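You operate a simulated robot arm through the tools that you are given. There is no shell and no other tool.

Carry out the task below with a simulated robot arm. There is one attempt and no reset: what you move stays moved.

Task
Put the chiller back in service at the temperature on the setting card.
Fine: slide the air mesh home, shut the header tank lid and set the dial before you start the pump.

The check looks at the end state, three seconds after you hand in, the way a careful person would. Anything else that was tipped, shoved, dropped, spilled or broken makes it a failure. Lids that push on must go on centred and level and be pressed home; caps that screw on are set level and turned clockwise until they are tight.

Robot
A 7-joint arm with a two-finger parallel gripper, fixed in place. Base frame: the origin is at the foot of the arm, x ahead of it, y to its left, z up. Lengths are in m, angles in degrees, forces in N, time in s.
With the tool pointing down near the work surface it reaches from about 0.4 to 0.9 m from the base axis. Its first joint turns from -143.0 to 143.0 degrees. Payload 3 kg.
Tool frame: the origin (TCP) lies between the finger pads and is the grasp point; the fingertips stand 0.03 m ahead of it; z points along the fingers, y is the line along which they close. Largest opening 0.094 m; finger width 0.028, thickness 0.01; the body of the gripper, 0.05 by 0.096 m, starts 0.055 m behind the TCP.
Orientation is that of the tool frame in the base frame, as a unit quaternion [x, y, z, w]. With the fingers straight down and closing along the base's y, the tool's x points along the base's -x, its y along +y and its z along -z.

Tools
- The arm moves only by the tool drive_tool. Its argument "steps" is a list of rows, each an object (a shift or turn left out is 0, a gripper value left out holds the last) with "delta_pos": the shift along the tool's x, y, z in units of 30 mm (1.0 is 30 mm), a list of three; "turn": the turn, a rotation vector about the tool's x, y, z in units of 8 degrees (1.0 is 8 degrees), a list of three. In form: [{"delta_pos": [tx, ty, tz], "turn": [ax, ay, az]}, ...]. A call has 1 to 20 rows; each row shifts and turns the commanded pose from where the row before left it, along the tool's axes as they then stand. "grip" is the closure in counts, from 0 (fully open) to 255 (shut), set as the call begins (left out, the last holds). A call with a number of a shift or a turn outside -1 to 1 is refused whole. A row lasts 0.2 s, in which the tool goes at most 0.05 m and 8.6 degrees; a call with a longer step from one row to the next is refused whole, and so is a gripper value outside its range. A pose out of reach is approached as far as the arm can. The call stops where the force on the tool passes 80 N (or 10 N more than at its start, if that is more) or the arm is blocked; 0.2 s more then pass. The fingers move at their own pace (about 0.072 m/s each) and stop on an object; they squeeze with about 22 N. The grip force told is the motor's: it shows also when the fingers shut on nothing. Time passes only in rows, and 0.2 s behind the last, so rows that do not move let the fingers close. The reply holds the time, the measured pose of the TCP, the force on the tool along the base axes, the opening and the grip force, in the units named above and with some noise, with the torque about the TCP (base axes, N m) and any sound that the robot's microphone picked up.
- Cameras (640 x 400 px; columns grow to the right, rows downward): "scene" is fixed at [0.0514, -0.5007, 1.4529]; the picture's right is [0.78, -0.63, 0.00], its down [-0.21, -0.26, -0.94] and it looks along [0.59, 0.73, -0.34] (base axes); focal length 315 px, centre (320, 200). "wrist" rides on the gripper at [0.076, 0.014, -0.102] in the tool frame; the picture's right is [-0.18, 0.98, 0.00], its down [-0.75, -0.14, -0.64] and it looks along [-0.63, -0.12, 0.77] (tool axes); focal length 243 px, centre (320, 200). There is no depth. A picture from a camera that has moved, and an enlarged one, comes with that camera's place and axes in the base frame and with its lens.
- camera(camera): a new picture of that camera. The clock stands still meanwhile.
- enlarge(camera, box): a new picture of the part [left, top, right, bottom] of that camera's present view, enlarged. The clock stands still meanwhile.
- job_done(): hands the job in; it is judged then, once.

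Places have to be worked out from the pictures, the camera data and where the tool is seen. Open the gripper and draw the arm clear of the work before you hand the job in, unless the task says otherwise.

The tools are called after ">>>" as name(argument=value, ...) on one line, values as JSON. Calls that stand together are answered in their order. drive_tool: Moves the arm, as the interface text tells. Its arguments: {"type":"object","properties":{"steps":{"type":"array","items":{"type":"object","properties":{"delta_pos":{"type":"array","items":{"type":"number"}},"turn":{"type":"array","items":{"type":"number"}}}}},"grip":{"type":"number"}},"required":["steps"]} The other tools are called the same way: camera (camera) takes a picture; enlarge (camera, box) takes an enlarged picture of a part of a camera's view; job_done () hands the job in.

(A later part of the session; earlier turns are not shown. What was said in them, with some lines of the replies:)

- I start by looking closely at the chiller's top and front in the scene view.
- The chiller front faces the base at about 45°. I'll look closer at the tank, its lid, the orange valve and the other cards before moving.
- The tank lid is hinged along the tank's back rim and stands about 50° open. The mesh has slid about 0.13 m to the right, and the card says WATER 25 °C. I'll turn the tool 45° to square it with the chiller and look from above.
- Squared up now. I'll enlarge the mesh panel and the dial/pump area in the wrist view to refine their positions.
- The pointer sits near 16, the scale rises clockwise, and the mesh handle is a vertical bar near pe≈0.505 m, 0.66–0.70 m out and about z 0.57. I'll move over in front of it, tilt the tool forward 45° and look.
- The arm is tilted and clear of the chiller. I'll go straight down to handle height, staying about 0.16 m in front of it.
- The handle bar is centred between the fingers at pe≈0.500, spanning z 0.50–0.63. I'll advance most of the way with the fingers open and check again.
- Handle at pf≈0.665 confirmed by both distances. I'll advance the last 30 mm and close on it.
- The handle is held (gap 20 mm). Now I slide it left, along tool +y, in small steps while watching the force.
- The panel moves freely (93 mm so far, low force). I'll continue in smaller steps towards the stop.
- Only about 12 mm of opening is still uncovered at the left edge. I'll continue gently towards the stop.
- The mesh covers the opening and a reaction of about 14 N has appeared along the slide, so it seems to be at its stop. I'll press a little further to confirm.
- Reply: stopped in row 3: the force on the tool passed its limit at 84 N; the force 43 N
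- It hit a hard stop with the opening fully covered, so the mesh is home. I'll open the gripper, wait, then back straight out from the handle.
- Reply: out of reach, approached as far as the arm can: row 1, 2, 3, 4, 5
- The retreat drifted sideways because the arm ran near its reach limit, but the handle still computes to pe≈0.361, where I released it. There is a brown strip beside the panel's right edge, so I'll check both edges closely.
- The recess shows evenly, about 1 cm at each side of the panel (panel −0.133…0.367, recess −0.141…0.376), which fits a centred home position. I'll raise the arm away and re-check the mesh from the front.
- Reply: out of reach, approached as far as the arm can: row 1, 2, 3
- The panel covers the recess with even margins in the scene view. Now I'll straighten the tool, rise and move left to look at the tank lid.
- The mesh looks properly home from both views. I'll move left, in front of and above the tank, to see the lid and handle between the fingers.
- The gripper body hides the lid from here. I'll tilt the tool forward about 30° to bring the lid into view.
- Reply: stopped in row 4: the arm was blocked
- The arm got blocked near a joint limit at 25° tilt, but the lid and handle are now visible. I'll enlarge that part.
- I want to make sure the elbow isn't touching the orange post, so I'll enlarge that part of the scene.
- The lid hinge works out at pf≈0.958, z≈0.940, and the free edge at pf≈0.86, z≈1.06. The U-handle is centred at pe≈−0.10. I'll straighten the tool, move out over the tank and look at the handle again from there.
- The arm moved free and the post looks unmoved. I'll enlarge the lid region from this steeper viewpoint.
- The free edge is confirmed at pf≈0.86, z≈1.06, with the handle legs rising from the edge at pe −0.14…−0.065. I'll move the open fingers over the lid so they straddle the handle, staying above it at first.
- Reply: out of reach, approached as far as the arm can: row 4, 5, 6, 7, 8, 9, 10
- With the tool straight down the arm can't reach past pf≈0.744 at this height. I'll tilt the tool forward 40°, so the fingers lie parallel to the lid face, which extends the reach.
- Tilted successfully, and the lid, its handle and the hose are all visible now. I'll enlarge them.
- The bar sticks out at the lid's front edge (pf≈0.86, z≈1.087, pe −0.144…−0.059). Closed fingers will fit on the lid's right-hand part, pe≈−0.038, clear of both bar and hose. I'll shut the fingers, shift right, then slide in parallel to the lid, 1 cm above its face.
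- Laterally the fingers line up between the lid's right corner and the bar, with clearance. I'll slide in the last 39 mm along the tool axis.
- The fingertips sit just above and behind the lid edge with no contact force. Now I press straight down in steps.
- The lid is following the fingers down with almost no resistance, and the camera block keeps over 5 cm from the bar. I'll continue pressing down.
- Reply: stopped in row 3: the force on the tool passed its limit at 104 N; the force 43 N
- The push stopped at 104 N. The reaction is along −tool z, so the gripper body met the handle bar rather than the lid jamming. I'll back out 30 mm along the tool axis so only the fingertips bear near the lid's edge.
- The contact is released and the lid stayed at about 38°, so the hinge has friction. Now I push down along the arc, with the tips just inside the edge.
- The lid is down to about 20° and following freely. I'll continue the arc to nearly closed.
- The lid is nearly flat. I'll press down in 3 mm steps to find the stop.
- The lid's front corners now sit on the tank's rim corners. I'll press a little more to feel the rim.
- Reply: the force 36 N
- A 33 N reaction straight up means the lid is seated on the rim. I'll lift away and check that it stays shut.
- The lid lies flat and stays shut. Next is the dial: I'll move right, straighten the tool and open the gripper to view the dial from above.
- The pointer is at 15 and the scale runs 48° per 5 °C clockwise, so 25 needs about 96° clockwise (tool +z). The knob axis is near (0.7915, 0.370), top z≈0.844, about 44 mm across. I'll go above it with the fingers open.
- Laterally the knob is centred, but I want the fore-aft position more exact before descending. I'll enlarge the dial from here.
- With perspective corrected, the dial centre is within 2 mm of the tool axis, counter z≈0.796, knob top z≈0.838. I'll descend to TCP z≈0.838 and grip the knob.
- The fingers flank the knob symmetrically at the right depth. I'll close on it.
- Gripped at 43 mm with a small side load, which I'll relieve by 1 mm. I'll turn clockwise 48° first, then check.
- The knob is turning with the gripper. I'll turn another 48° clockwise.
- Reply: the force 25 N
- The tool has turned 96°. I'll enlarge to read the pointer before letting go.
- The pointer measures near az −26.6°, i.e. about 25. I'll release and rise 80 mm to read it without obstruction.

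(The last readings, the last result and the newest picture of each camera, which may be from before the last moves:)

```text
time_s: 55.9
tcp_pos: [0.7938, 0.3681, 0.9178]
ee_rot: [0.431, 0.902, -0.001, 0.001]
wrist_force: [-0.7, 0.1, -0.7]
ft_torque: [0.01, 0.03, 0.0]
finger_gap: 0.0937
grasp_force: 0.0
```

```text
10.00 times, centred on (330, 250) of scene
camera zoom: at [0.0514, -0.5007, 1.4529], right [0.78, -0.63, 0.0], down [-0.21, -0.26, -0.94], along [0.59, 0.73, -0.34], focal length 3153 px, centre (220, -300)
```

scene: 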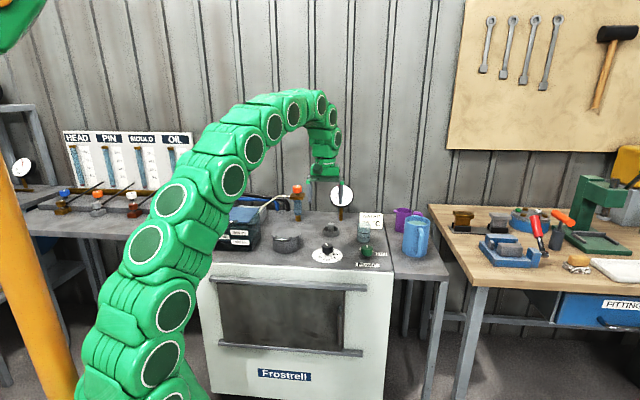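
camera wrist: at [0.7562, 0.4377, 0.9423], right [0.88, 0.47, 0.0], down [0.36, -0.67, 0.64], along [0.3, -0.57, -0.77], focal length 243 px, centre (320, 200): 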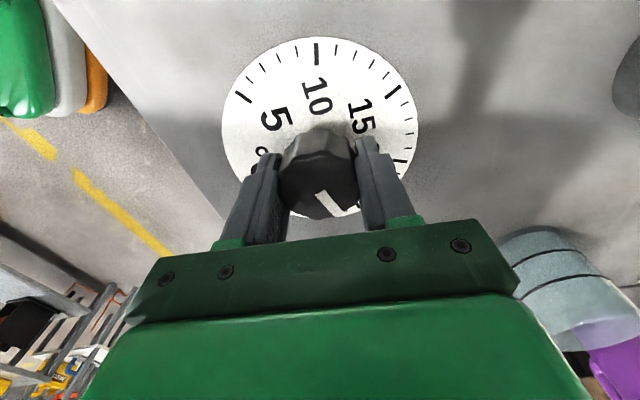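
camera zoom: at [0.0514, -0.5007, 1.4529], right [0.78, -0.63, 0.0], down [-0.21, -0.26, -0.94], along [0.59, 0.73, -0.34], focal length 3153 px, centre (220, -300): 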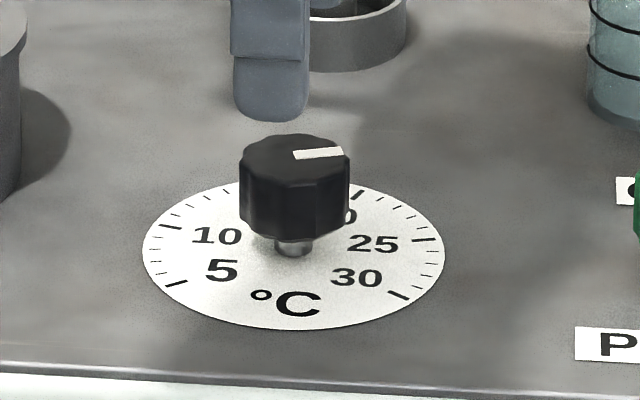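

The scale spacing now measures 50° per 5 °C, so 96° may leave the pointer slightly off. I'll zoom tightly on the pointer in both cameras to measure it precisely.

>>> enlarge(camera="wrist", box=[285, 90, 365, 150])

>>> enlarge(camera="scene", box=[315, 236, 347, 256])

```text
6.67 times, centred on (325, 120) of wrist
camera zoom: at [0.7565, 0.4381, 1.0195], right [0.88, 0.47, 0.0], down [0.36, -0.67, 0.64], along [0.3, -0.57, -0.77], focal length 1618 px, centre (287, 733)
```

zoom: 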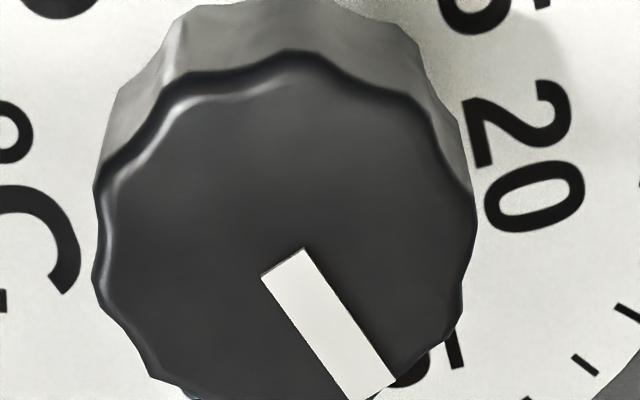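

```text
16.00 times, centred on (331, 246) of scene
camera zoom: at [0.0514, -0.5007, 1.4529], right [0.78, -0.63, 0.0], down [-0.21, -0.26, -0.94], along [0.59, 0.73, -0.34], focal length 5045 px, centre (144, -536)
```

zoom: 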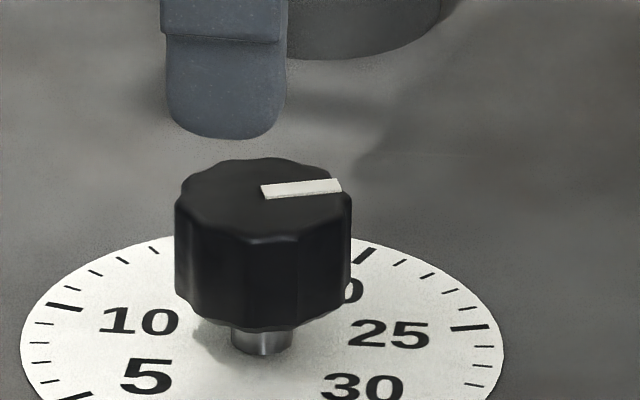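

Both cameras put the pointer about 3° short of the 25 tick (about 24.7). I'll go back down with the same grip orientation and turn 3° more clockwise.

>>> drive_tool(steps=[{"delta_pos": [0, 0, 0.7]}, {"delta_pos": [0, 0, 0.7]}, {"delta_pos": [0, 0, 0.7]}, {"delta_pos": [0, 0, 0.5]}], grip=0)

>>> drive_tool(steps=[{}, {}, {}, {}, {"turn": [0, 0, 0.2]}, {"turn": [0, 0, 0.2]}, {}], grip=255)

>>> drive_tool(steps=[{}, {}, {}, {}], grip=0)

>>> drive_tool(steps=[{"delta_pos": [0, 0, -0.5]}, {"delta_pos": [0, 0, -0.7]}, {"delta_pos": [0, 0, -0.7]}, {"delta_pos": [0, 0, -0.7]}, {"delta_pos": [0, 0, -0.7]}])

>>> enlarge(camera="wrist", box=[245, 20, 405, 170])

>>> enlarge(camera="scene", box=[315, 236, 347, 256])

```text
time_s: 56.9
tcp_pos: [0.7935, 0.3681, 0.8397]
ee_rot: [0.432, 0.902, -0.002, 0.0]
wrist_force: [0.8, -0.2, 1.4]
ft_torque: [0.0, 0.01, 0.01]
finger_gap: 0.0939
grasp_force: 0.0
```

```text
time_s: 58.5
tcp_pos: [0.7938, 0.3668, 0.841]
ee_rot: [0.456, 0.89, -0.001, 0.0]
wrist_force: [-21.7, -11.4, 2.5]
ft_torque: [0.57, 0.42, -0.01]
finger_gap: 0.0429
grasp_force: 45.0
```

```text
time_s: 59.5
tcp_pos: [0.7933, 0.3676, 0.8392]
ee_rot: [0.456, 0.89, -0.001, 0.0]
wrist_force: [-0.4, -0.1, -0.5]
ft_torque: [0.01, 0.02, 0.02]
finger_gap: 0.094
grasp_force: 0.0
```

```text
time_s: 60.7
tcp_pos: [0.793, 0.3684, 0.9387]
ee_rot: [0.456, 0.89, 0.0, 0.0]
wrist_force: [-0.7, 0.0, -0.1]
ft_torque: [0.0, -0.01, 0.0]
finger_gap: 0.094
grasp_force: 0.1
```

```text
2.67 times, centred on (325, 95) of wrist
camera zoom: at [0.7606, 0.4402, 1.0409], right [0.91, 0.42, 0.0], down [0.33, -0.69, 0.64], along [0.27, -0.58, -0.77], focal length 647 px, centre (307, 480)
```

zoom: 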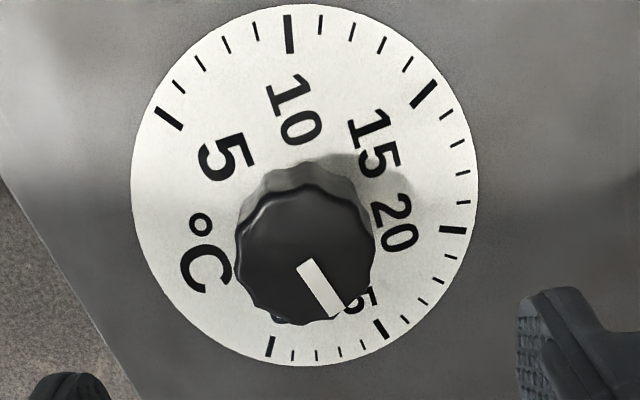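

```text
16.00 times, centred on (331, 246) of scene
camera zoom: at [0.0514, -0.5007, 1.4529], right [0.78, -0.63, 0.0], down [-0.21, -0.26, -0.94], along [0.59, 0.73, -0.34], focal length 5045 px, centre (144, -536)
```

zoom: 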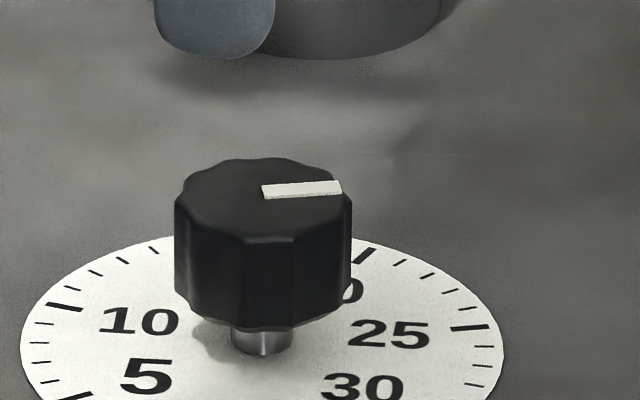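

The scene view now gives pointer az −29.6° against −29.5° for the 25 tick. I'll cross-check with a tight wrist zoom.

>>> enlarge(camera="wrist", box=[285, 80, 365, 155])

>>> enlarge(camera="scene", box=[322, 240, 338, 250])

```text
5.33 times, centred on (325, 118) of wrist
camera zoom: at [0.7606, 0.4402, 1.0409], right [0.91, 0.42, 0.0], down [0.33, -0.69, 0.64], along [0.27, -0.58, -0.77], focal length 1294 px, centre (293, 640)
```

zoom: 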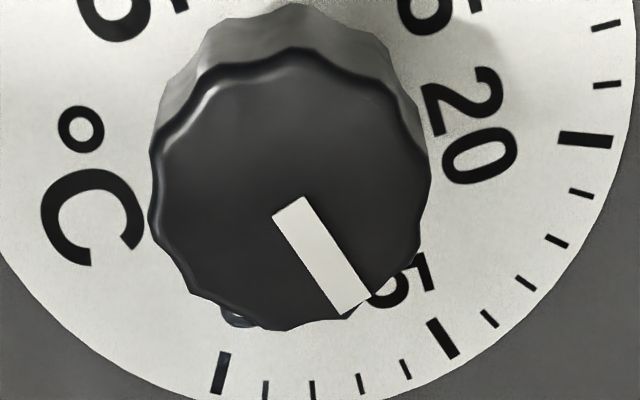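

```text
16.00 times, centred on (330, 245) of scene
camera zoom: at [0.0514, -0.5007, 1.4529], right [0.78, -0.63, 0.0], down [-0.21, -0.26, -0.94], along [0.59, 0.73, -0.34], focal length 5045 px, centre (160, -520)
```

zoom: 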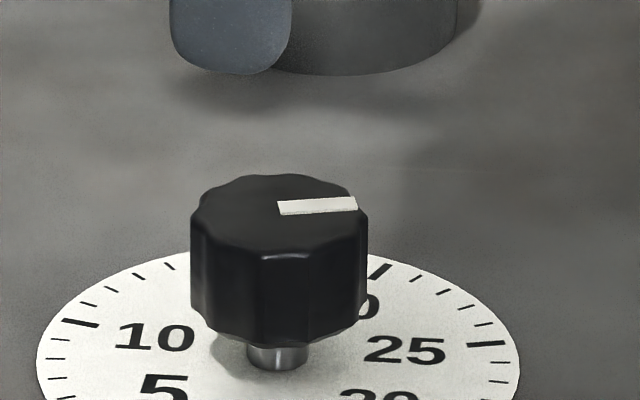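

The dial now reads 25 within about 0.1 °C. The pump knob is near (0.9035, 0.256), pointer back at OFF, with ON about 60° clockwise. I'll rise slightly, turn the tool yaw back and move over the pump knob.

>>> drive_tool(steps=[{"delta_pos": [0, 0, -0.3]}, {"turn": [0, 0, -0.954]}, {"turn": [0, 0, -0.954]}, {"turn": [0, 0, -0.954]}, {"turn": [0, 0, -0.954]}, {"turn": [0, 0, -0.954]}, {"turn": [0, 0, -0.954]}, {"turn": [0, 0, -0.954]}, {"turn": [0, 0, -0.954]}, {"turn": [0, 0, -0.954]}, {"turn": [0, 0, -0.954]}, {"turn": [0, 0, -0.954]}, {"turn": [0, 0, -0.954]}, {"turn": [0, 0, -0.954]}, {"delta_pos": [0, -0.8, 0]}, {"delta_pos": [0, -0.8, 0]}, {"delta_pos": [0, -0.8, 0]}])

>>> camera(camera="wrist")

>>> camera(camera="scene")

```text
time_s: 64.3
tcp_pos: [0.8432, 0.3171, 0.947]
ee_rot: [-0.382, 0.924, -0.001, -0.002]
wrist_force: [0.1, -0.2, -0.3]
ft_torque: [-0.01, -0.03, 0.03]
finger_gap: 0.094
grasp_force: 0.1
```

```text
taken
camera wrist: at [0.7805, 0.2746, 1.0496], right [-0.56, 0.83, 0.0], down [0.63, 0.43, 0.64], along [0.53, 0.36, -0.77], focal length 243 px, centre (320, 200)
```

wrist: 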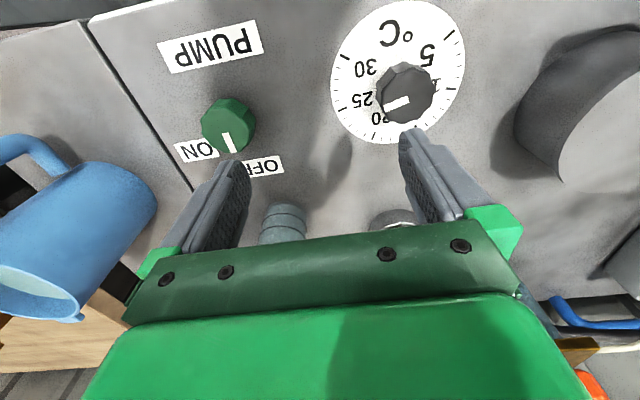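

```text
taken
```

scene: 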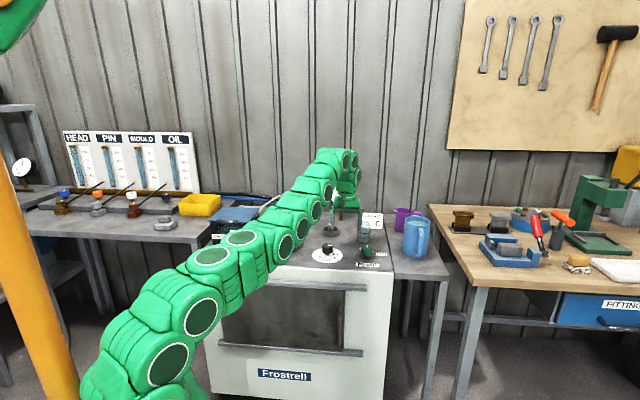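

Good view of both knobs. I'll enlarge to verify the dial reading and the pump's pointer and labels.

>>> enlarge(camera="wrist", box=[320, 0, 480, 150])

>>> enlarge(camera="wrist", box=[160, 70, 300, 190])

```text
2.67 times, centred on (400, 75) of wrist
camera zoom: at [0.7805, 0.2746, 1.0496], right [-0.56, 0.83, 0.0], down [0.63, 0.43, 0.64], along [0.53, 0.36, -0.77], focal length 647 px, centre (107, 533)
```

zoom: 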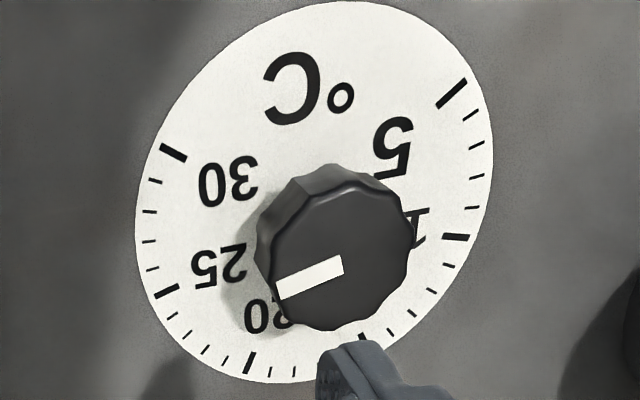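

```text
3.33 times, centred on (230, 130) of wrist
camera zoom: at [0.7805, 0.2746, 1.0496], right [-0.56, 0.83, 0.0], down [0.63, 0.43, 0.64], along [0.53, 0.36, -0.77], focal length 809 px, centre (620, 433)
```

zoom: 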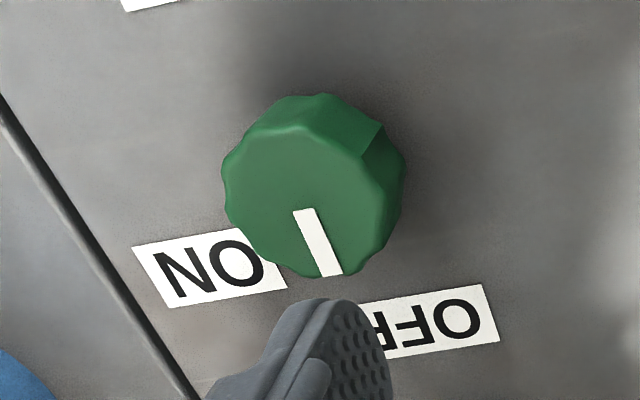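

The dial pointer lies exactly along the 25 tick. The pump's pointer is at OFF (az≈42–45°), ON is at az≈−18°, about 60° clockwise, and the knob axis is near (0.9055, 0.258). I'll move over it and see whether the arm reaches with the tool vertical.

>>> drive_tool(steps=[{"delta_pos": [-0.02, -0.715, 0.35]}, {"delta_pos": [-0.02, -0.715, 0.35]}, {"delta_pos": [-0.02, -0.715, 0.35]}, {"delta_pos": [-0.02, -0.715, 0.35]}])

>>> camera(camera="wrist")

```text
time_s: 65.3
tcp_pos: [0.8714, 0.2583, 0.9038]
ee_rot: [-0.381, 0.924, -0.001, -0.001]
wrist_force: [0.1, -0.4, 0.6]
ft_torque: [0.03, 0.0, 0.0]
finger_gap: 0.0941
grasp_force: 0.0
out of reach, approached as far as the arm can: row 1, 2, 3, 4
```

```text
taken
camera wrist: at [0.808, 0.2174, 1.006], right [-0.56, 0.83, 0.0], down [0.63, 0.43, 0.64], along [0.53, 0.36, -0.77], focal length 243 px, centre (320, 200)
```

wrist: 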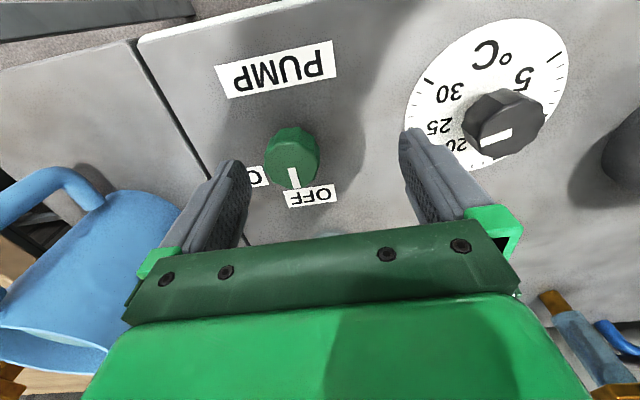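

With the tool vertical the arm stops about 3 cm short. I'll tilt the tool forward 16°. The closing axis stays horizontal, so the pads still grip the knob squarely, and I can turn about the true vertical.

>>> drive_tool(steps=[{"turn": [0, -1, 0]}, {"turn": [0, -1, 0]}, {"delta_pos": [-0.38, -0.4, 0.11]}, {"delta_pos": [-0.38, -0.4, 0.11]}])

>>> camera(camera="wrist")

>>> enlarge(camera="scene", box=[310, 190, 410, 275])

```text
time_s: 66.3
tcp_pos: [0.9045, 0.2592, 0.9039]
ee_rot: [-0.379, 0.915, 0.053, 0.129]
wrist_force: [0.2, -0.1, 0.4]
ft_torque: [-0.01, 0.03, -0.01]
finger_gap: 0.0941
grasp_force: 0.1
```

```text
taken
camera wrist: at [0.8232, 0.1994, 0.9818], right [-0.57, 0.82, 0.05], down [0.49, 0.29, 0.82], along [0.66, 0.49, -0.56], focal length 243 px, centre (320, 200)
```

wrist: 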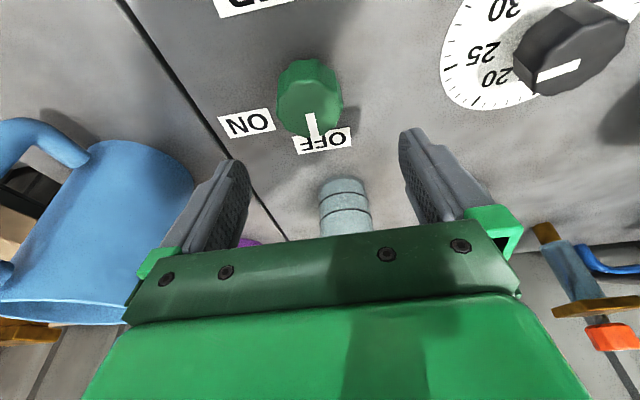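

```text
4.71 times, centred on (360, 232) of scene
camera zoom: at [0.0514, -0.5007, 1.4529], right [0.78, -0.63, 0.0], down [-0.21, -0.26, -0.94], along [0.59, 0.73, -0.34], focal length 1484 px, centre (132, 47)
```

zoom: 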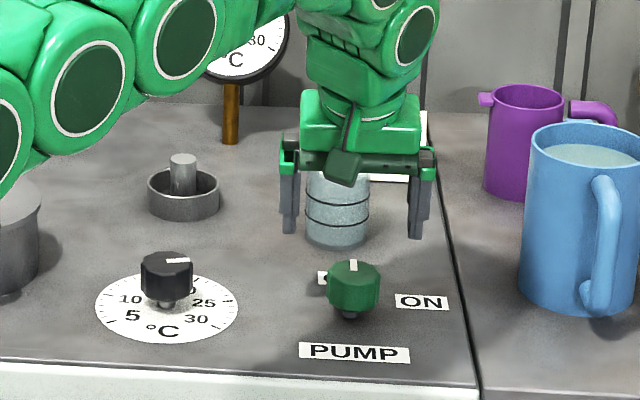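

The arm reaches now. I'll enlarge to check the centring of the pump knob before descending.

>>> enlarge(camera="wrist", box=[230, 30, 400, 190])

```text
2.50 times, centred on (315, 110) of wrist
camera zoom: at [0.8232, 0.1994, 0.9818], right [-0.57, 0.82, 0.05], down [0.49, 0.29, 0.82], along [0.66, 0.49, -0.56], focal length 606 px, centre (332, 425)
```

zoom: 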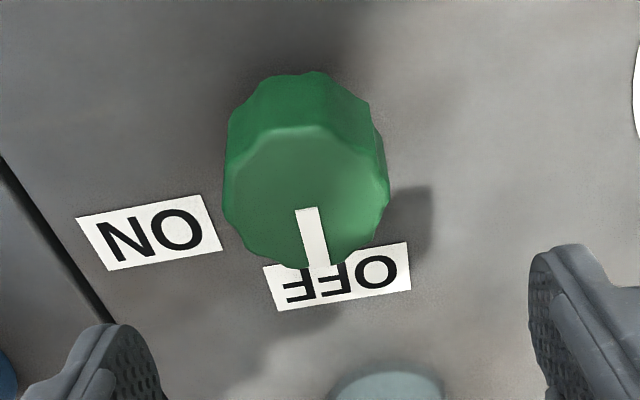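

The knob axis is at about (0.906, 0.256), so I need a 3 mm shift to the right. I'll descend vertically to z≈0.838 with the fingers open.

>>> drive_tool(steps=[{"delta_pos": [0.152, -0.0275, 0.529]}, {"delta_pos": [0.152, -0.0275, 0.529]}, {"delta_pos": [0.152, -0.0275, 0.529]}, {"delta_pos": [0.152, -0.0275, 0.529]}])

>>> camera(camera="wrist")

>>> enlarge(camera="scene", box=[320, 210, 410, 275])

```text
time_s: 67.3
tcp_pos: [0.9061, 0.2569, 0.8381]
ee_rot: [-0.379, 0.915, 0.051, 0.128]
wrist_force: [-0.2, 0.7, 0.3]
ft_torque: [-0.03, 0.03, -0.01]
finger_gap: 0.0941
grasp_force: 0.1
```

```text
taken
camera wrist: at [0.8252, 0.1963, 0.9151], right [-0.57, 0.82, 0.05], down [0.49, 0.29, 0.82], along [0.66, 0.49, -0.56], focal length 243 px, centre (320, 200)
```

wrist: 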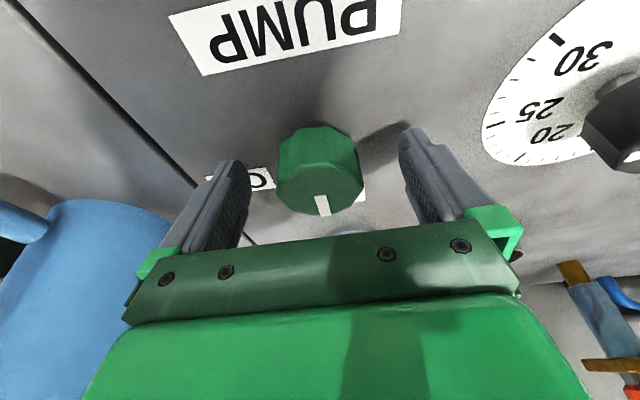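

```text
6.15 times, centred on (365, 242) of scene
camera zoom: at [0.0514, -0.5007, 1.4529], right [0.78, -0.63, 0.0], down [-0.21, -0.26, -0.94], along [0.59, 0.73, -0.34], focal length 1940 px, centre (43, -62)
```

zoom: 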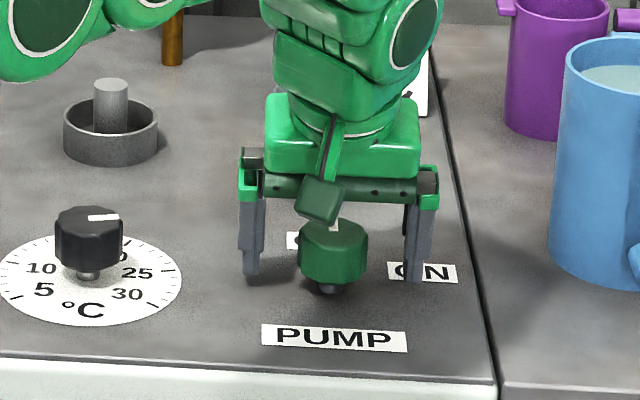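

The fingers flank the pump knob evenly. I'll close on it.

>>> drive_tool(steps=[{}, {}, {}, {}], grip=255)

>>> camera(camera="wrist")

```text
time_s: 68.3
tcp_pos: [0.906, 0.2544, 0.8372]
ee_rot: [-0.378, 0.915, 0.052, 0.129]
wrist_force: [-2.5, 2.2, -0.8]
ft_torque: [0.26, -0.02, -0.03]
finger_gap: 0.0437
grasp_force: 44.8
```

```text
taken
camera wrist: at [0.8251, 0.1962, 0.9152], right [-0.57, 0.82, 0.05], down [0.49, 0.29, 0.82], along [0.66, 0.49, -0.56], focal length 243 px, centre (320, 200)
```

wrist: 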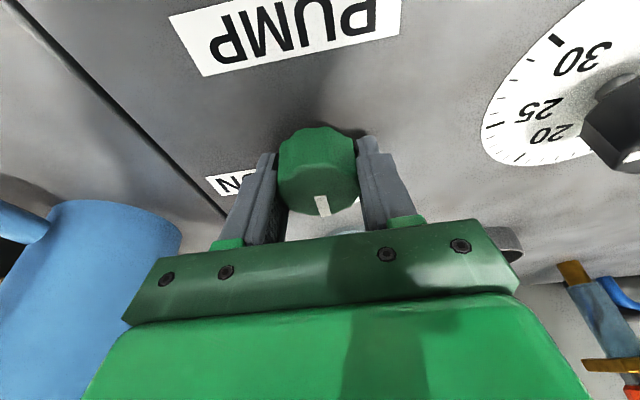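

Well centred with low side load. I'll turn clockwise about the vertical, about 30° first, and check.

>>> drive_tool(steps=[{"turn": [0.262, 0, 0.913]}, {"turn": [0.262, 0, 0.913]}, {"turn": [0.262, 0, 0.913]}, {"turn": [0.262, 0, 0.913]}])

>>> camera(camera="wrist")

>>> enlarge(camera="scene", box=[310, 195, 420, 275])

```text
time_s: 69.3
tcp_pos: [0.9066, 0.2545, 0.8371]
ee_rot: [-0.123, 0.983, 0.016, 0.137]
wrist_force: [1.8, -7.1, -6.4]
ft_torque: [0.3, 0.4, 0.01]
finger_gap: 0.0441
grasp_force: 44.9
```

```text
taken
camera wrist: at [0.8056, 0.2457, 0.9151], right [-0.07, 1.0, 0.05], down [0.57, 0.0, 0.82], along [0.82, 0.09, -0.56], focal length 243 px, centre (320, 200)
```

wrist: 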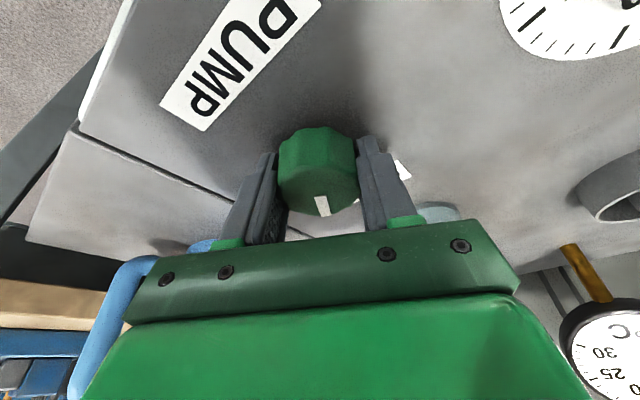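

```text
5.00 times, centred on (365, 235) of scene
camera zoom: at [0.0514, -0.5007, 1.4529], right [0.78, -0.63, 0.0], down [-0.21, -0.26, -0.94], along [0.59, 0.73, -0.34], focal length 1577 px, centre (95, 25)
```

zoom: 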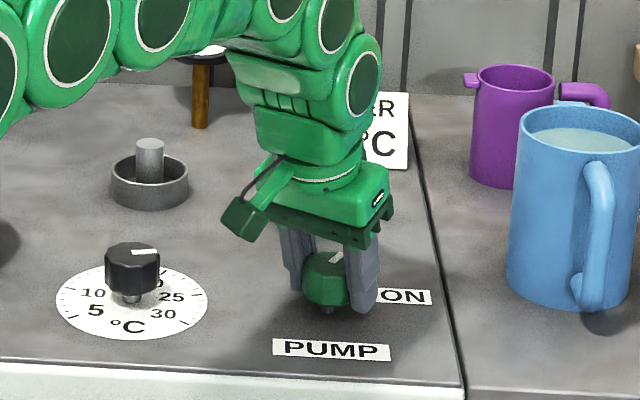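

The knob follows. I'll turn another 30° towards ON.

>>> drive_tool(steps=[{"turn": [0.262, 0, 0.913]}, {"turn": [0.262, 0, 0.913]}, {"turn": [0.262, 0, 0.913]}, {"turn": [0.262, 0, 0.913]}])

>>> camera(camera="wrist")

>>> enlarge(camera="scene", box=[310, 195, 420, 275])

```text
time_s: 70.3
tcp_pos: [0.906, 0.255, 0.8367]
ee_rot: [0.137, 0.981, -0.022, 0.137]
wrist_force: [-6.9, -20.8, -8.6]
ft_torque: [0.2, 0.16, 0.85]
finger_gap: 0.0442
grasp_force: 44.6
```

```text
taken
camera wrist: at [0.8138, 0.2979, 0.915], right [0.44, 0.9, 0.05], down [0.49, -0.28, 0.83], along [0.75, -0.34, -0.56], focal length 243 px, centre (320, 200)
```

wrist: 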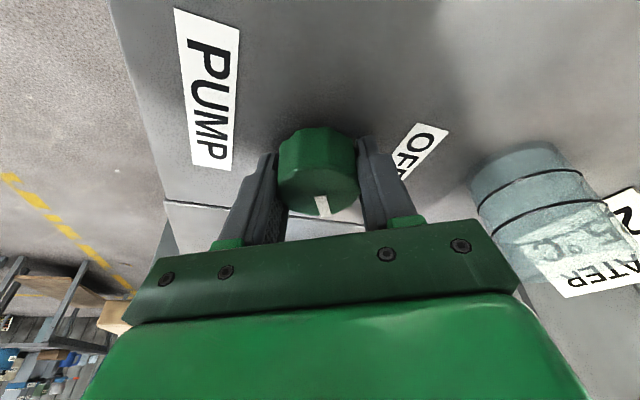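

```text
5.00 times, centred on (365, 235) of scene
camera zoom: at [0.0514, -0.5007, 1.4529], right [0.78, -0.63, 0.0], down [-0.21, -0.26, -0.94], along [0.59, 0.73, -0.34], focal length 1577 px, centre (95, 25)
```

zoom: 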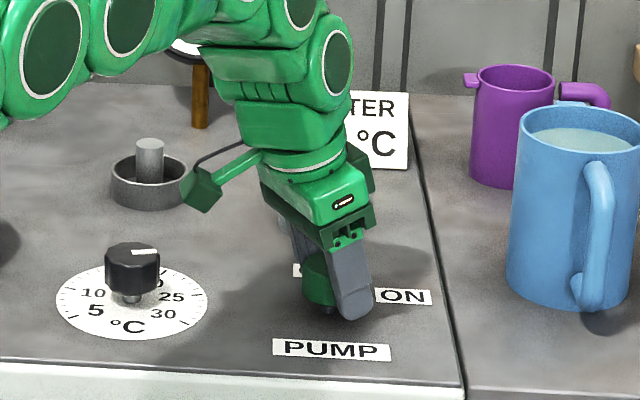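

A 0.85 N·m resisting torque appeared at about 61°, which suggests the ON stop. I'll release and lift to see where the pointer sits.

>>> drive_tool(steps=[{}, {}, {}, {}], grip=0)

>>> drive_tool(steps=[{"delta_pos": [-0.138, 0, -0.48]}, {"delta_pos": [-0.19, 0, -0.67]}, {"delta_pos": [-0.19, 0, -0.67]}, {"delta_pos": [-0.19, 0, -0.67]}])

>>> camera(camera="wrist")

>>> enlarge(camera="scene", box=[330, 225, 400, 270])

```text
time_s: 71.3
tcp_pos: [0.905, 0.2551, 0.8383]
ee_rot: [0.136, 0.981, -0.021, 0.139]
wrist_force: [0.0, 0.7, -0.2]
ft_torque: [-0.03, 0.0, 0.01]
finger_gap: 0.0939
grasp_force: 0.1
```

```text
time_s: 72.3
tcp_pos: [0.9076, 0.2563, 0.917]
ee_rot: [0.136, 0.981, -0.021, 0.138]
wrist_force: [0.6, 0.0, 0.4]
ft_torque: [-0.01, -0.01, -0.03]
finger_gap: 0.094
grasp_force: 0.1
```

```text
taken
camera wrist: at [0.8136, 0.2997, 0.9946], right [0.44, 0.9, 0.05], down [0.49, -0.28, 0.83], along [0.76, -0.34, -0.56], focal length 243 px, centre (320, 200)
```

wrist: 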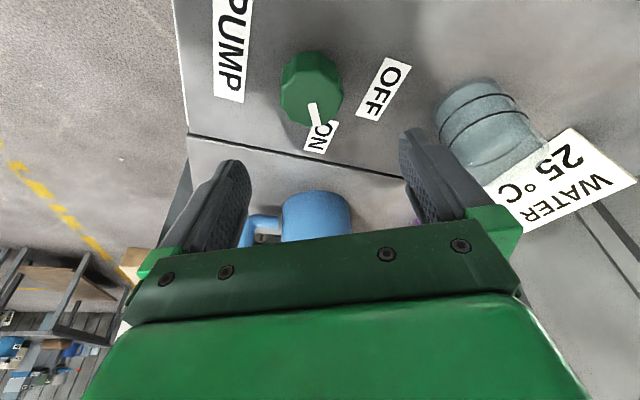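

```text
8.89 times, centred on (365, 248) of scene
camera zoom: at [0.0514, -0.5007, 1.4529], right [0.78, -0.63, 0.0], down [-0.21, -0.26, -0.94], along [0.59, 0.73, -0.34], focal length 2803 px, centre (-80, -222)
```

zoom: 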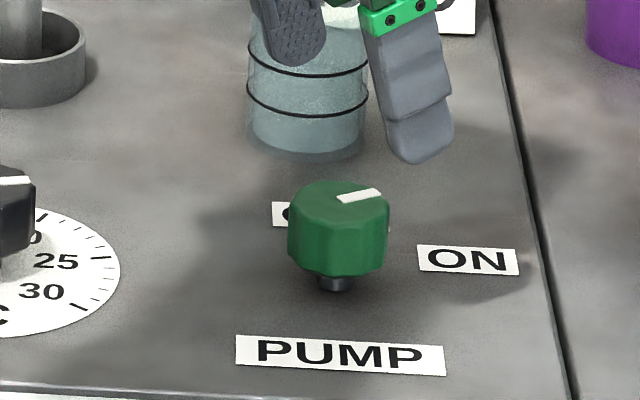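

The pointer now aims at the ON label (az≈−17° against −18°). I'll check the wrist close-up and the thermometer for signs that the chiller is running.

>>> enlarge(camera="wrist", box=[250, 30, 420, 170])

>>> enlarge(camera="scene", box=[310, 170, 390, 230])

```text
2.86 times, centred on (335, 100) of wrist
camera zoom: at [0.8136, 0.2997, 0.9946], right [0.44, 0.9, 0.05], down [0.49, -0.28, 0.83], along [0.76, -0.34, -0.56], focal length 693 px, centre (277, 486)
```

zoom: 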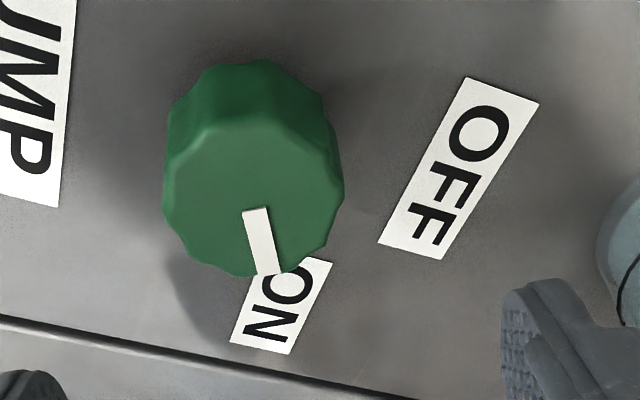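

```text
6.67 times, centred on (350, 200) of scene
camera zoom: at [0.0514, -0.5007, 1.4529], right [0.78, -0.63, 0.0], down [-0.21, -0.26, -0.94], along [0.59, 0.73, -0.34], focal length 2102 px, centre (120, 200)
```

zoom: 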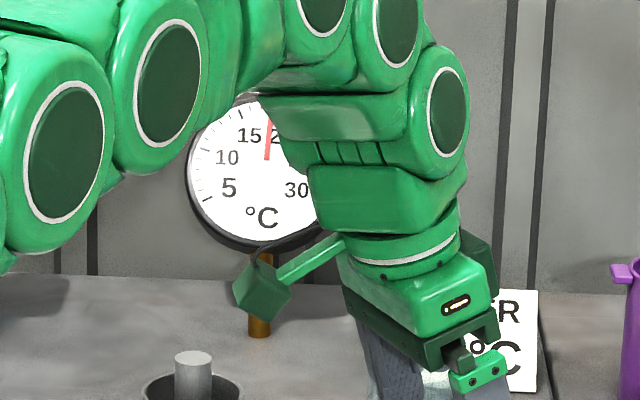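

The thermometer hand has started rising (now about 17.5, was 15), so the pump is running towards the set point. I'll withdraw the arm upward and back, then watch the gauge.

>>> drive_tool(steps=[{"delta_pos": [-0.276, 0, -0.961]}, {"delta_pos": [-0.276, 0, -0.961]}, {"delta_pos": [0.6, 0, -0.8]}, {"delta_pos": [0.6, 0, -0.8]}, {"delta_pos": [0.6, 0, -0.8]}, {"delta_pos": [0.6, 0, -0.8]}, {"delta_pos": [0.6, 0, -0.8]}, {"delta_pos": [0.6, 0, -0.8]}, {"delta_pos": [0.6, 0, -0.8]}, {"delta_pos": [0.6, 0, -0.8]}], grip=0)

>>> drive_tool(steps=[{"delta_pos": [0.3, -0.5, -0.8]}, {"delta_pos": [0.3, -0.5, -0.8]}, {"delta_pos": [0.3, -0.5, -0.8]}, {"delta_pos": [0.3, -0.5, -0.8]}])

>>> camera(camera="scene")

>>> camera(camera="wrist")

```text
time_s: 74.5
tcp_pos: [0.7226, 0.3089, 1.1187]
ee_rot: [0.136, 0.981, -0.021, 0.138]
wrist_force: [0.3, -0.9, -0.2]
ft_torque: [-0.03, 0.01, 0.02]
finger_gap: 0.094
grasp_force: 0.1
```

```text
time_s: 75.5
tcp_pos: [0.6469, 0.2687, 1.2036]
ee_rot: [0.137, 0.981, -0.021, 0.138]
wrist_force: [-0.1, 0.0, 1.3]
ft_torque: [0.01, 0.01, 0.02]
finger_gap: 0.0944
grasp_force: 0.0
```

```text
taken
```

scene: 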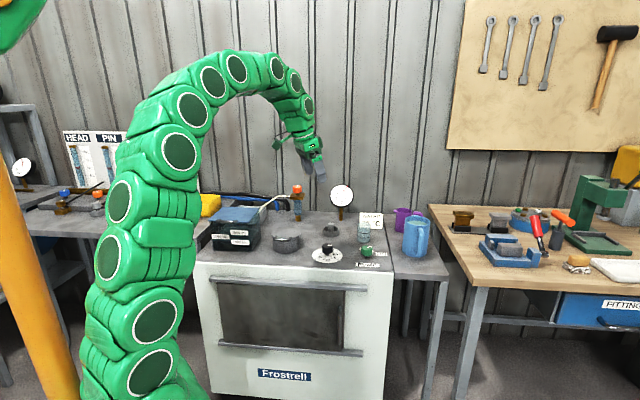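

```text
taken
camera wrist: at [0.5538, 0.3117, 1.2803], right [0.44, 0.9, 0.05], down [0.49, -0.28, 0.83], along [0.75, -0.34, -0.56], focal length 243 px, centre (320, 200)
```

wrist: 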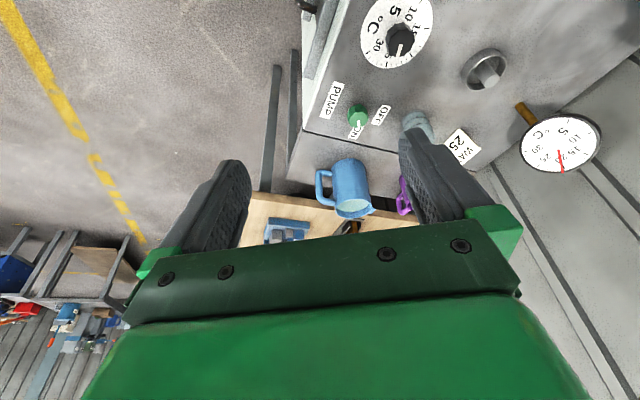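

The arm is clear. I'll enlarge the whole chiller and its gauge to check the final state.

>>> enlarge(camera="scene", box=[320, 175, 370, 215])

>>> enlarge(camera="scene", box=[190, 170, 400, 300])

>>> enlarge(camera="scene", box=[190, 260, 400, 391])

```text
10.00 times, centred on (345, 195) of scene
camera zoom: at [0.0514, -0.5007, 1.4529], right [0.78, -0.63, 0.0], down [-0.21, -0.26, -0.94], along [0.59, 0.73, -0.34], focal length 3153 px, centre (70, 250)
```

zoom: 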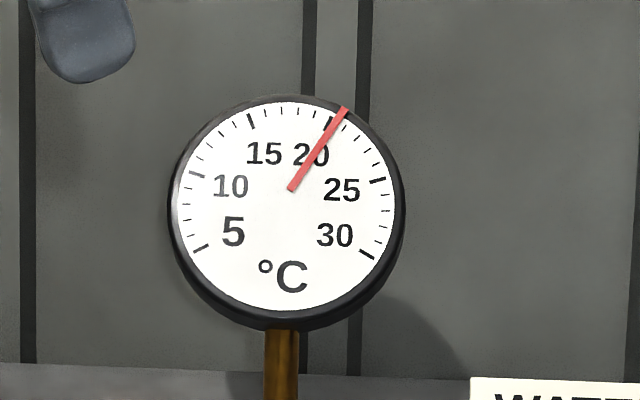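

```text
3.05 times, centred on (295, 235) of scene
camera zoom: at [0.0514, -0.5007, 1.4529], right [0.78, -0.63, 0.0], down [-0.21, -0.26, -0.94], along [0.59, 0.73, -0.34], focal length 961 px, centre (396, 93)
```

zoom: 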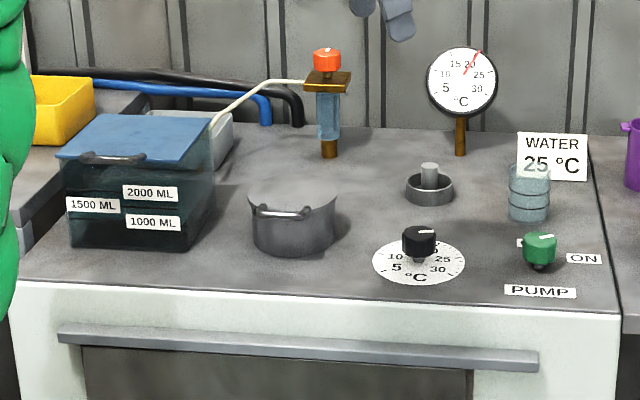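

```text
3.05 times, centred on (295, 326) of scene
camera zoom: at [0.0514, -0.5007, 1.4529], right [0.78, -0.63, 0.0], down [-0.21, -0.26, -0.94], along [0.59, 0.73, -0.34], focal length 961 px, centre (396, -182)
```

zoom: 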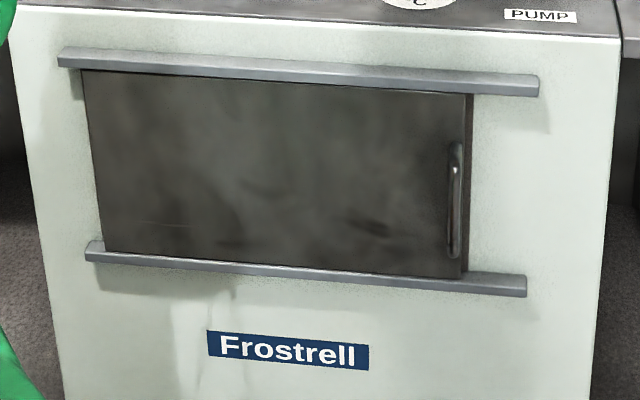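

The gauge now reads about 20.7 and is rising. I'll wait a few seconds, holding still, to see where it settles.

>>> drive_tool(steps=[{}, {}, {}, {}, {}, {}, {}, {}, {}, {}, {}, {}, {}, {}, {}, {}, {}, {}, {}, {}])

>>> drive_tool(steps=[{}, {}, {}, {}, {}, {}, {}, {}, {}, {}, {}, {}, {}, {}, {}, {}, {}, {}, {}, {}])

>>> enlarge(camera="scene", box=[320, 175, 370, 215])

```text
time_s: 79.7
tcp_pos: [0.6463, 0.2679, 1.2021]
ee_rot: [0.137, 0.981, -0.021, 0.138]
wrist_force: [-0.8, 0.5, -0.4]
ft_torque: [0.0, -0.01, -0.01]
finger_gap: 0.0941
grasp_force: 0.1
```

```text
time_s: 83.9
tcp_pos: [0.648, 0.2692, 1.2035]
ee_rot: [0.136, 0.981, -0.022, 0.139]
wrist_force: [0.1, -0.6, 0.2]
ft_torque: [0.01, -0.01, 0.03]
finger_gap: 0.0942
grasp_force: 0.0
```

```text
10.00 times, centred on (345, 195) of scene
camera zoom: at [0.0514, -0.5007, 1.4529], right [0.78, -0.63, 0.0], down [-0.21, -0.26, -0.94], along [0.59, 0.73, -0.34], focal length 3153 px, centre (70, 250)
```

zoom: 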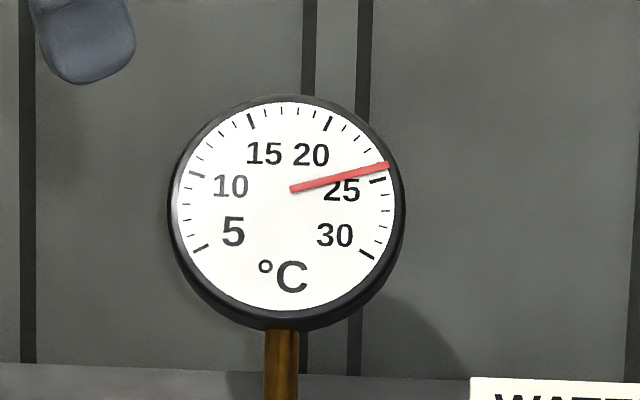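

Now at about 24.2 and slowing. I'll wait some more to see the settled value.

>>> drive_tool(steps=[{}, {}, {}, {}, {}, {}, {}, {}, {}, {}, {}, {}, {}, {}, {}, {}, {}, {}, {}, {}])

>>> drive_tool(steps=[{}, {}, {}, {}, {}, {}, {}, {}, {}, {}, {}, {}, {}, {}, {}, {}, {}, {}, {}, {}])

>>> drive_tool(steps=[{}, {}, {}, {}, {}, {}, {}, {}, {}, {}, {}, {}, {}, {}, {}, {}, {}, {}, {}, {}])

>>> enlarge(camera="scene", box=[320, 175, 370, 215])

>>> enlarge(camera="scene", box=[300, 225, 400, 275])

```text
time_s: 88.1
tcp_pos: [0.6476, 0.2677, 1.2031]
ee_rot: [0.136, 0.981, -0.021, 0.139]
wrist_force: [-0.2, 0.1, 0.6]
ft_torque: [0.02, 0.01, -0.01]
finger_gap: 0.094
grasp_force: 0.0
```

```text
time_s: 92.3
tcp_pos: [0.648, 0.268, 1.2026]
ee_rot: [0.137, 0.981, -0.022, 0.138]
wrist_force: [-0.1, 0.9, 0.2]
ft_torque: [0.02, 0.02, -0.04]
finger_gap: 0.0941
grasp_force: 0.0
```

```text
time_s: 96.5
tcp_pos: [0.6464, 0.2688, 1.2029]
ee_rot: [0.137, 0.981, -0.021, 0.139]
wrist_force: [0.1, 0.5, 0.0]
ft_torque: [0.02, 0.0, 0.0]
finger_gap: 0.0938
grasp_force: 0.0
```

```text
10.00 times, centred on (345, 195) of scene
camera zoom: at [0.0514, -0.5007, 1.4529], right [0.78, -0.63, 0.0], down [-0.21, -0.26, -0.94], along [0.59, 0.73, -0.34], focal length 3153 px, centre (70, 250)
```

zoom: 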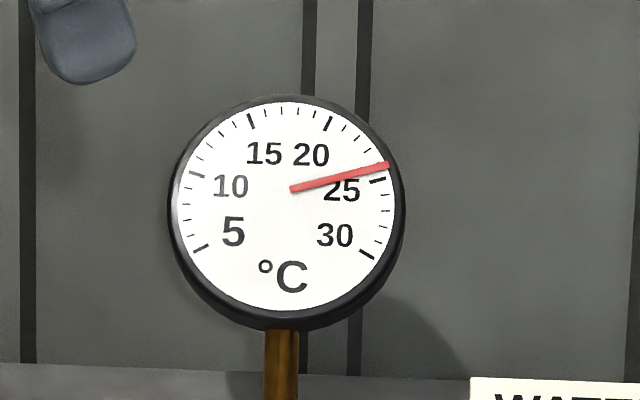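

```text
6.40 times, centred on (350, 250) of scene
camera zoom: at [0.0514, -0.5007, 1.4529], right [0.78, -0.63, 0.0], down [-0.21, -0.26, -0.94], along [0.59, 0.73, -0.34], focal length 2018 px, centre (128, -120)
```

zoom: 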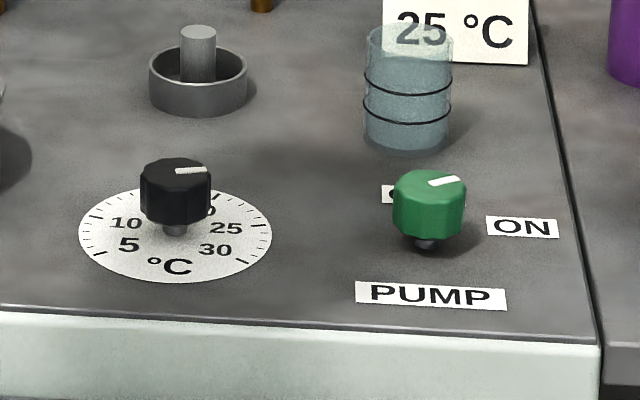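

The gauge has settled. In the scene view its hand is parallel to the 25 tick but shifted by parallax, so I'll read it in the wrist view too, which also shows both knobs.

>>> enlarge(camera="wrist", box=[515, 105, 605, 180])

>>> enlarge(camera="wrist", box=[340, 0, 450, 80])

>>> enlarge(camera="wrist", box=[310, 60, 430, 150])

```text
5.33 times, centred on (560, 142) of wrist
camera zoom: at [0.5543, 0.3119, 1.2798], right [0.44, 0.9, 0.05], down [0.49, -0.28, 0.83], along [0.75, -0.34, -0.56], focal length 1294 px, centre (-960, 507)
```

zoom: 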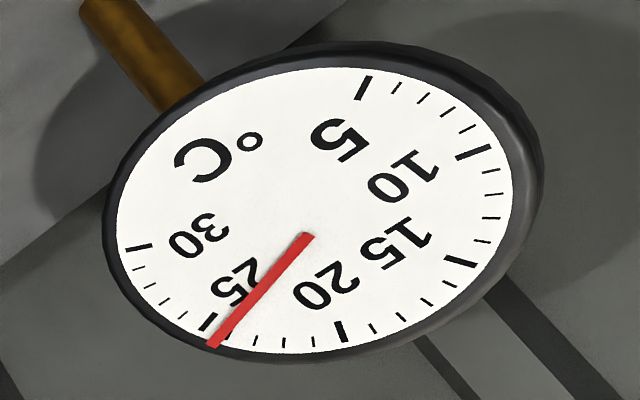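

```text
5.00 times, centred on (395, 40) of wrist
camera zoom: at [0.5543, 0.3119, 1.2798], right [0.44, 0.9, 0.05], down [0.49, -0.28, 0.83], along [0.75, -0.34, -0.56], focal length 1213 px, centre (-55, 1000)
```

zoom: 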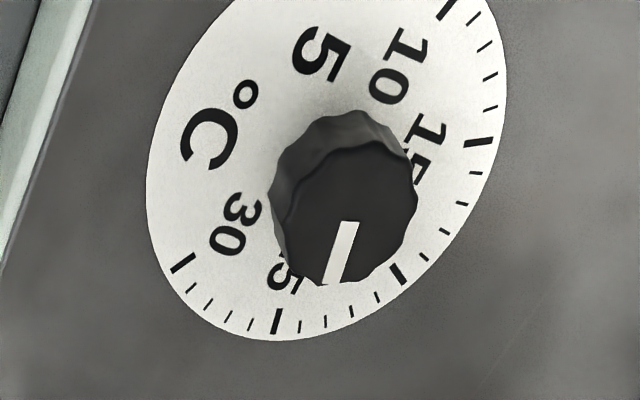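

```text
4.44 times, centred on (370, 105) of wrist
camera zoom: at [0.5543, 0.3119, 1.2798], right [0.44, 0.9, 0.05], down [0.49, -0.28, 0.83], along [0.75, -0.34, -0.56], focal length 1078 px, centre (98, 622)
```

zoom: 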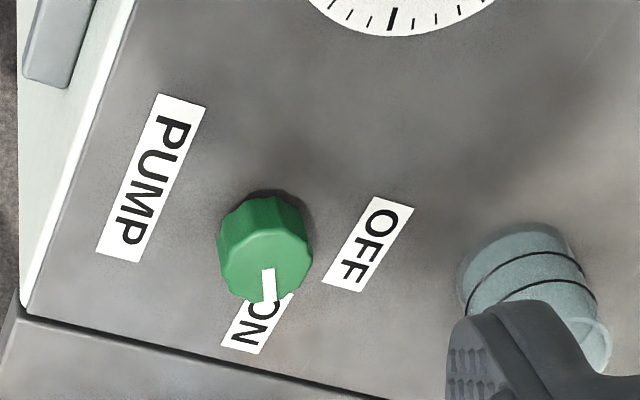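

The pump pointer is at ON, and the dial and gauge both read about 24.8–25. Before handing in I'll check the mesh's left edge from the left side, moving high above everything.

>>> drive_tool(steps=[{"turn": [0, 1, 0]}, {"turn": [0, 1, 0]}, {"turn": [0, 0, -0.95]}, {"turn": [0, 0, -0.95]}, {"turn": [0, 0, -0.95]}, {"turn": [0, 0, -0.95]}, {"turn": [0, 0, -0.95]}, {"turn": [0, 0, -0.95]}, {"turn": [0, 0, -0.95]}, {"turn": [0, 0, -0.95]}])

>>> drive_tool(steps=[{"delta_pos": [0.1, 0.9, -0.1]}, {"delta_pos": [0.1, 0.9, -0.1]}, {"delta_pos": [0.1, 0.9, -0.1]}, {"delta_pos": [0.1, 0.9, -0.1]}, {"delta_pos": [0.1, 0.9, -0.1]}, {"delta_pos": [0.1, 0.9, -0.1]}, {"delta_pos": [0.1, 0.9, -0.1]}, {"delta_pos": [0.1, 0.9, -0.1]}, {"delta_pos": [0.1, 0.9, -0.1]}, {"delta_pos": [0.1, 0.9, -0.1]}, {"delta_pos": [0.1, 0.9, -0.1]}, {"delta_pos": [0.1, 0.9, -0.1]}])

>>> camera(camera="wrist")

```text
time_s: 98.7
tcp_pos: [0.6472, 0.2669, 1.2028]
ee_rot: [-0.383, 0.924, -0.001, 0.0]
wrist_force: [0.5, 0.2, 0.1]
ft_torque: [-0.01, 0.0, 0.03]
finger_gap: 0.0942
grasp_force: 0.0
```

```text
time_s: 101.3
tcp_pos: [0.3919, 0.4724, 1.2379]
ee_rot: [-0.383, 0.924, -0.002, 0.0]
wrist_force: [0.2, -0.9, -1.1]
ft_torque: [0.01, -0.03, 0.01]
finger_gap: 0.094
grasp_force: 0.0
```

```text
taken
camera wrist: at [0.3287, 0.4308, 1.3408], right [-0.56, 0.83, 0.0], down [0.63, 0.44, 0.64], along [0.53, 0.36, -0.77], focal length 243 px, centre (320, 200)
```

wrist: 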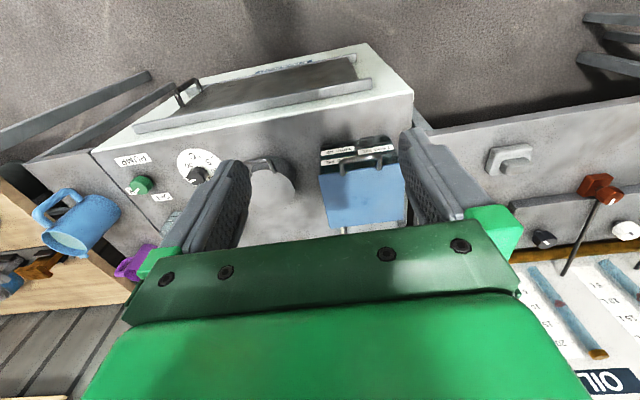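

>>> enlarge(camera="wrist", box=[320, 40, 400, 110])

>>> enlarge(camera="wrist", box=[300, 120, 430, 240])

>>> enlarge(camera="wrist", box=[130, 60, 240, 140])

```text
5.71 times, centred on (360, 75) of wrist
camera zoom: at [0.3287, 0.4308, 1.3408], right [-0.56, 0.83, 0.0], down [0.63, 0.44, 0.64], along [0.53, 0.36, -0.77], focal length 1386 px, centre (91, 914)
```

zoom: 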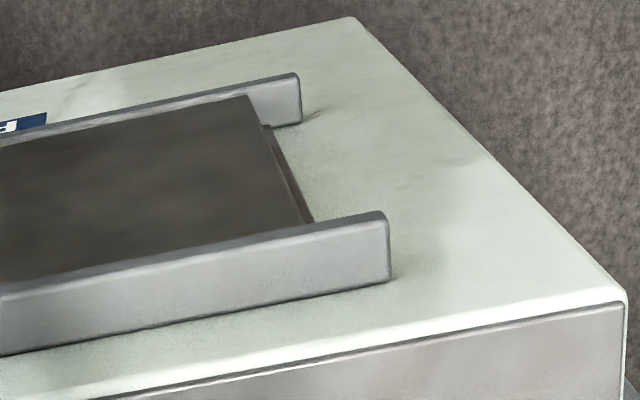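

```text
3.33 times, centred on (365, 180) of wrist
camera zoom: at [0.3287, 0.4308, 1.3408], right [-0.56, 0.83, 0.0], down [0.63, 0.44, 0.64], along [0.53, 0.36, -0.77], focal length 809 px, centre (170, 267)
```

zoom: 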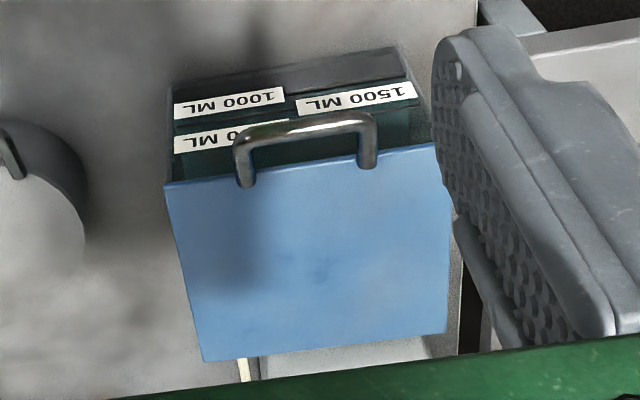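

```text
5.00 times, centred on (185, 100) of wrist
camera zoom: at [0.3287, 0.4308, 1.3408], right [-0.56, 0.83, 0.0], down [0.63, 0.44, 0.64], along [0.53, 0.36, -0.77], focal length 1213 px, centre (995, 700)
```

zoom: 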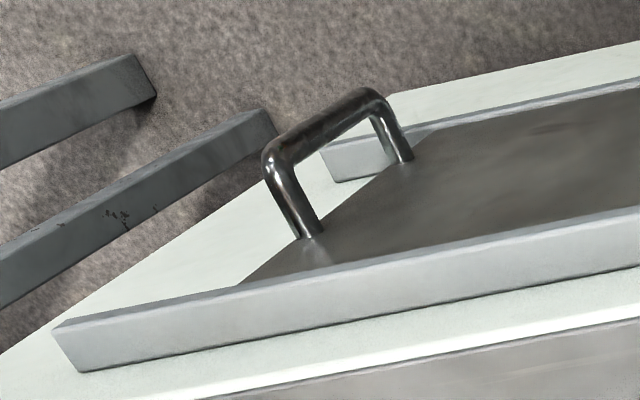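

Both sides of the mesh show the same narrow margin, so it is centred at its home stop. The lid lies flat on the tank, the dial is at 25, the pump is ON and the gauge has settled near 25. The gripper is open and clear of the work, so I'm handing in.

>>> job_done()

```text
The job is handed in.
```

I put the chiller back in service at 25 °C, the temperature on the WATER setting card, and handed the job in. I did the steps in the order you gave.

- **Air mesh:** I slid it left by its handle about 14 cm until it hit a hard stop. The recess shows an even strip of about 1 cm on each side of the panel.
- **Header tank lid:** It is shut and pressed down, and it stays flat on the rim. Partway down, the gripper body caught the lid's handle bar and the force peaked at 104 N. I backed off and pushed nearer the edge instead, and saw no damage.
- **Dial:** I turned it clockwise from 15 to 25. The close-up readings put it within about 0.2–0.3 °C of 25.
- **Pump:** The knob is turned about 60° clockwise, and its pointer is on the ON label. The thermometer climbed from 15 after it started and settled at about 24.7–24.8.

The arm is raised clear of the chiller with the gripper open. Nothing else was moved that I could see.
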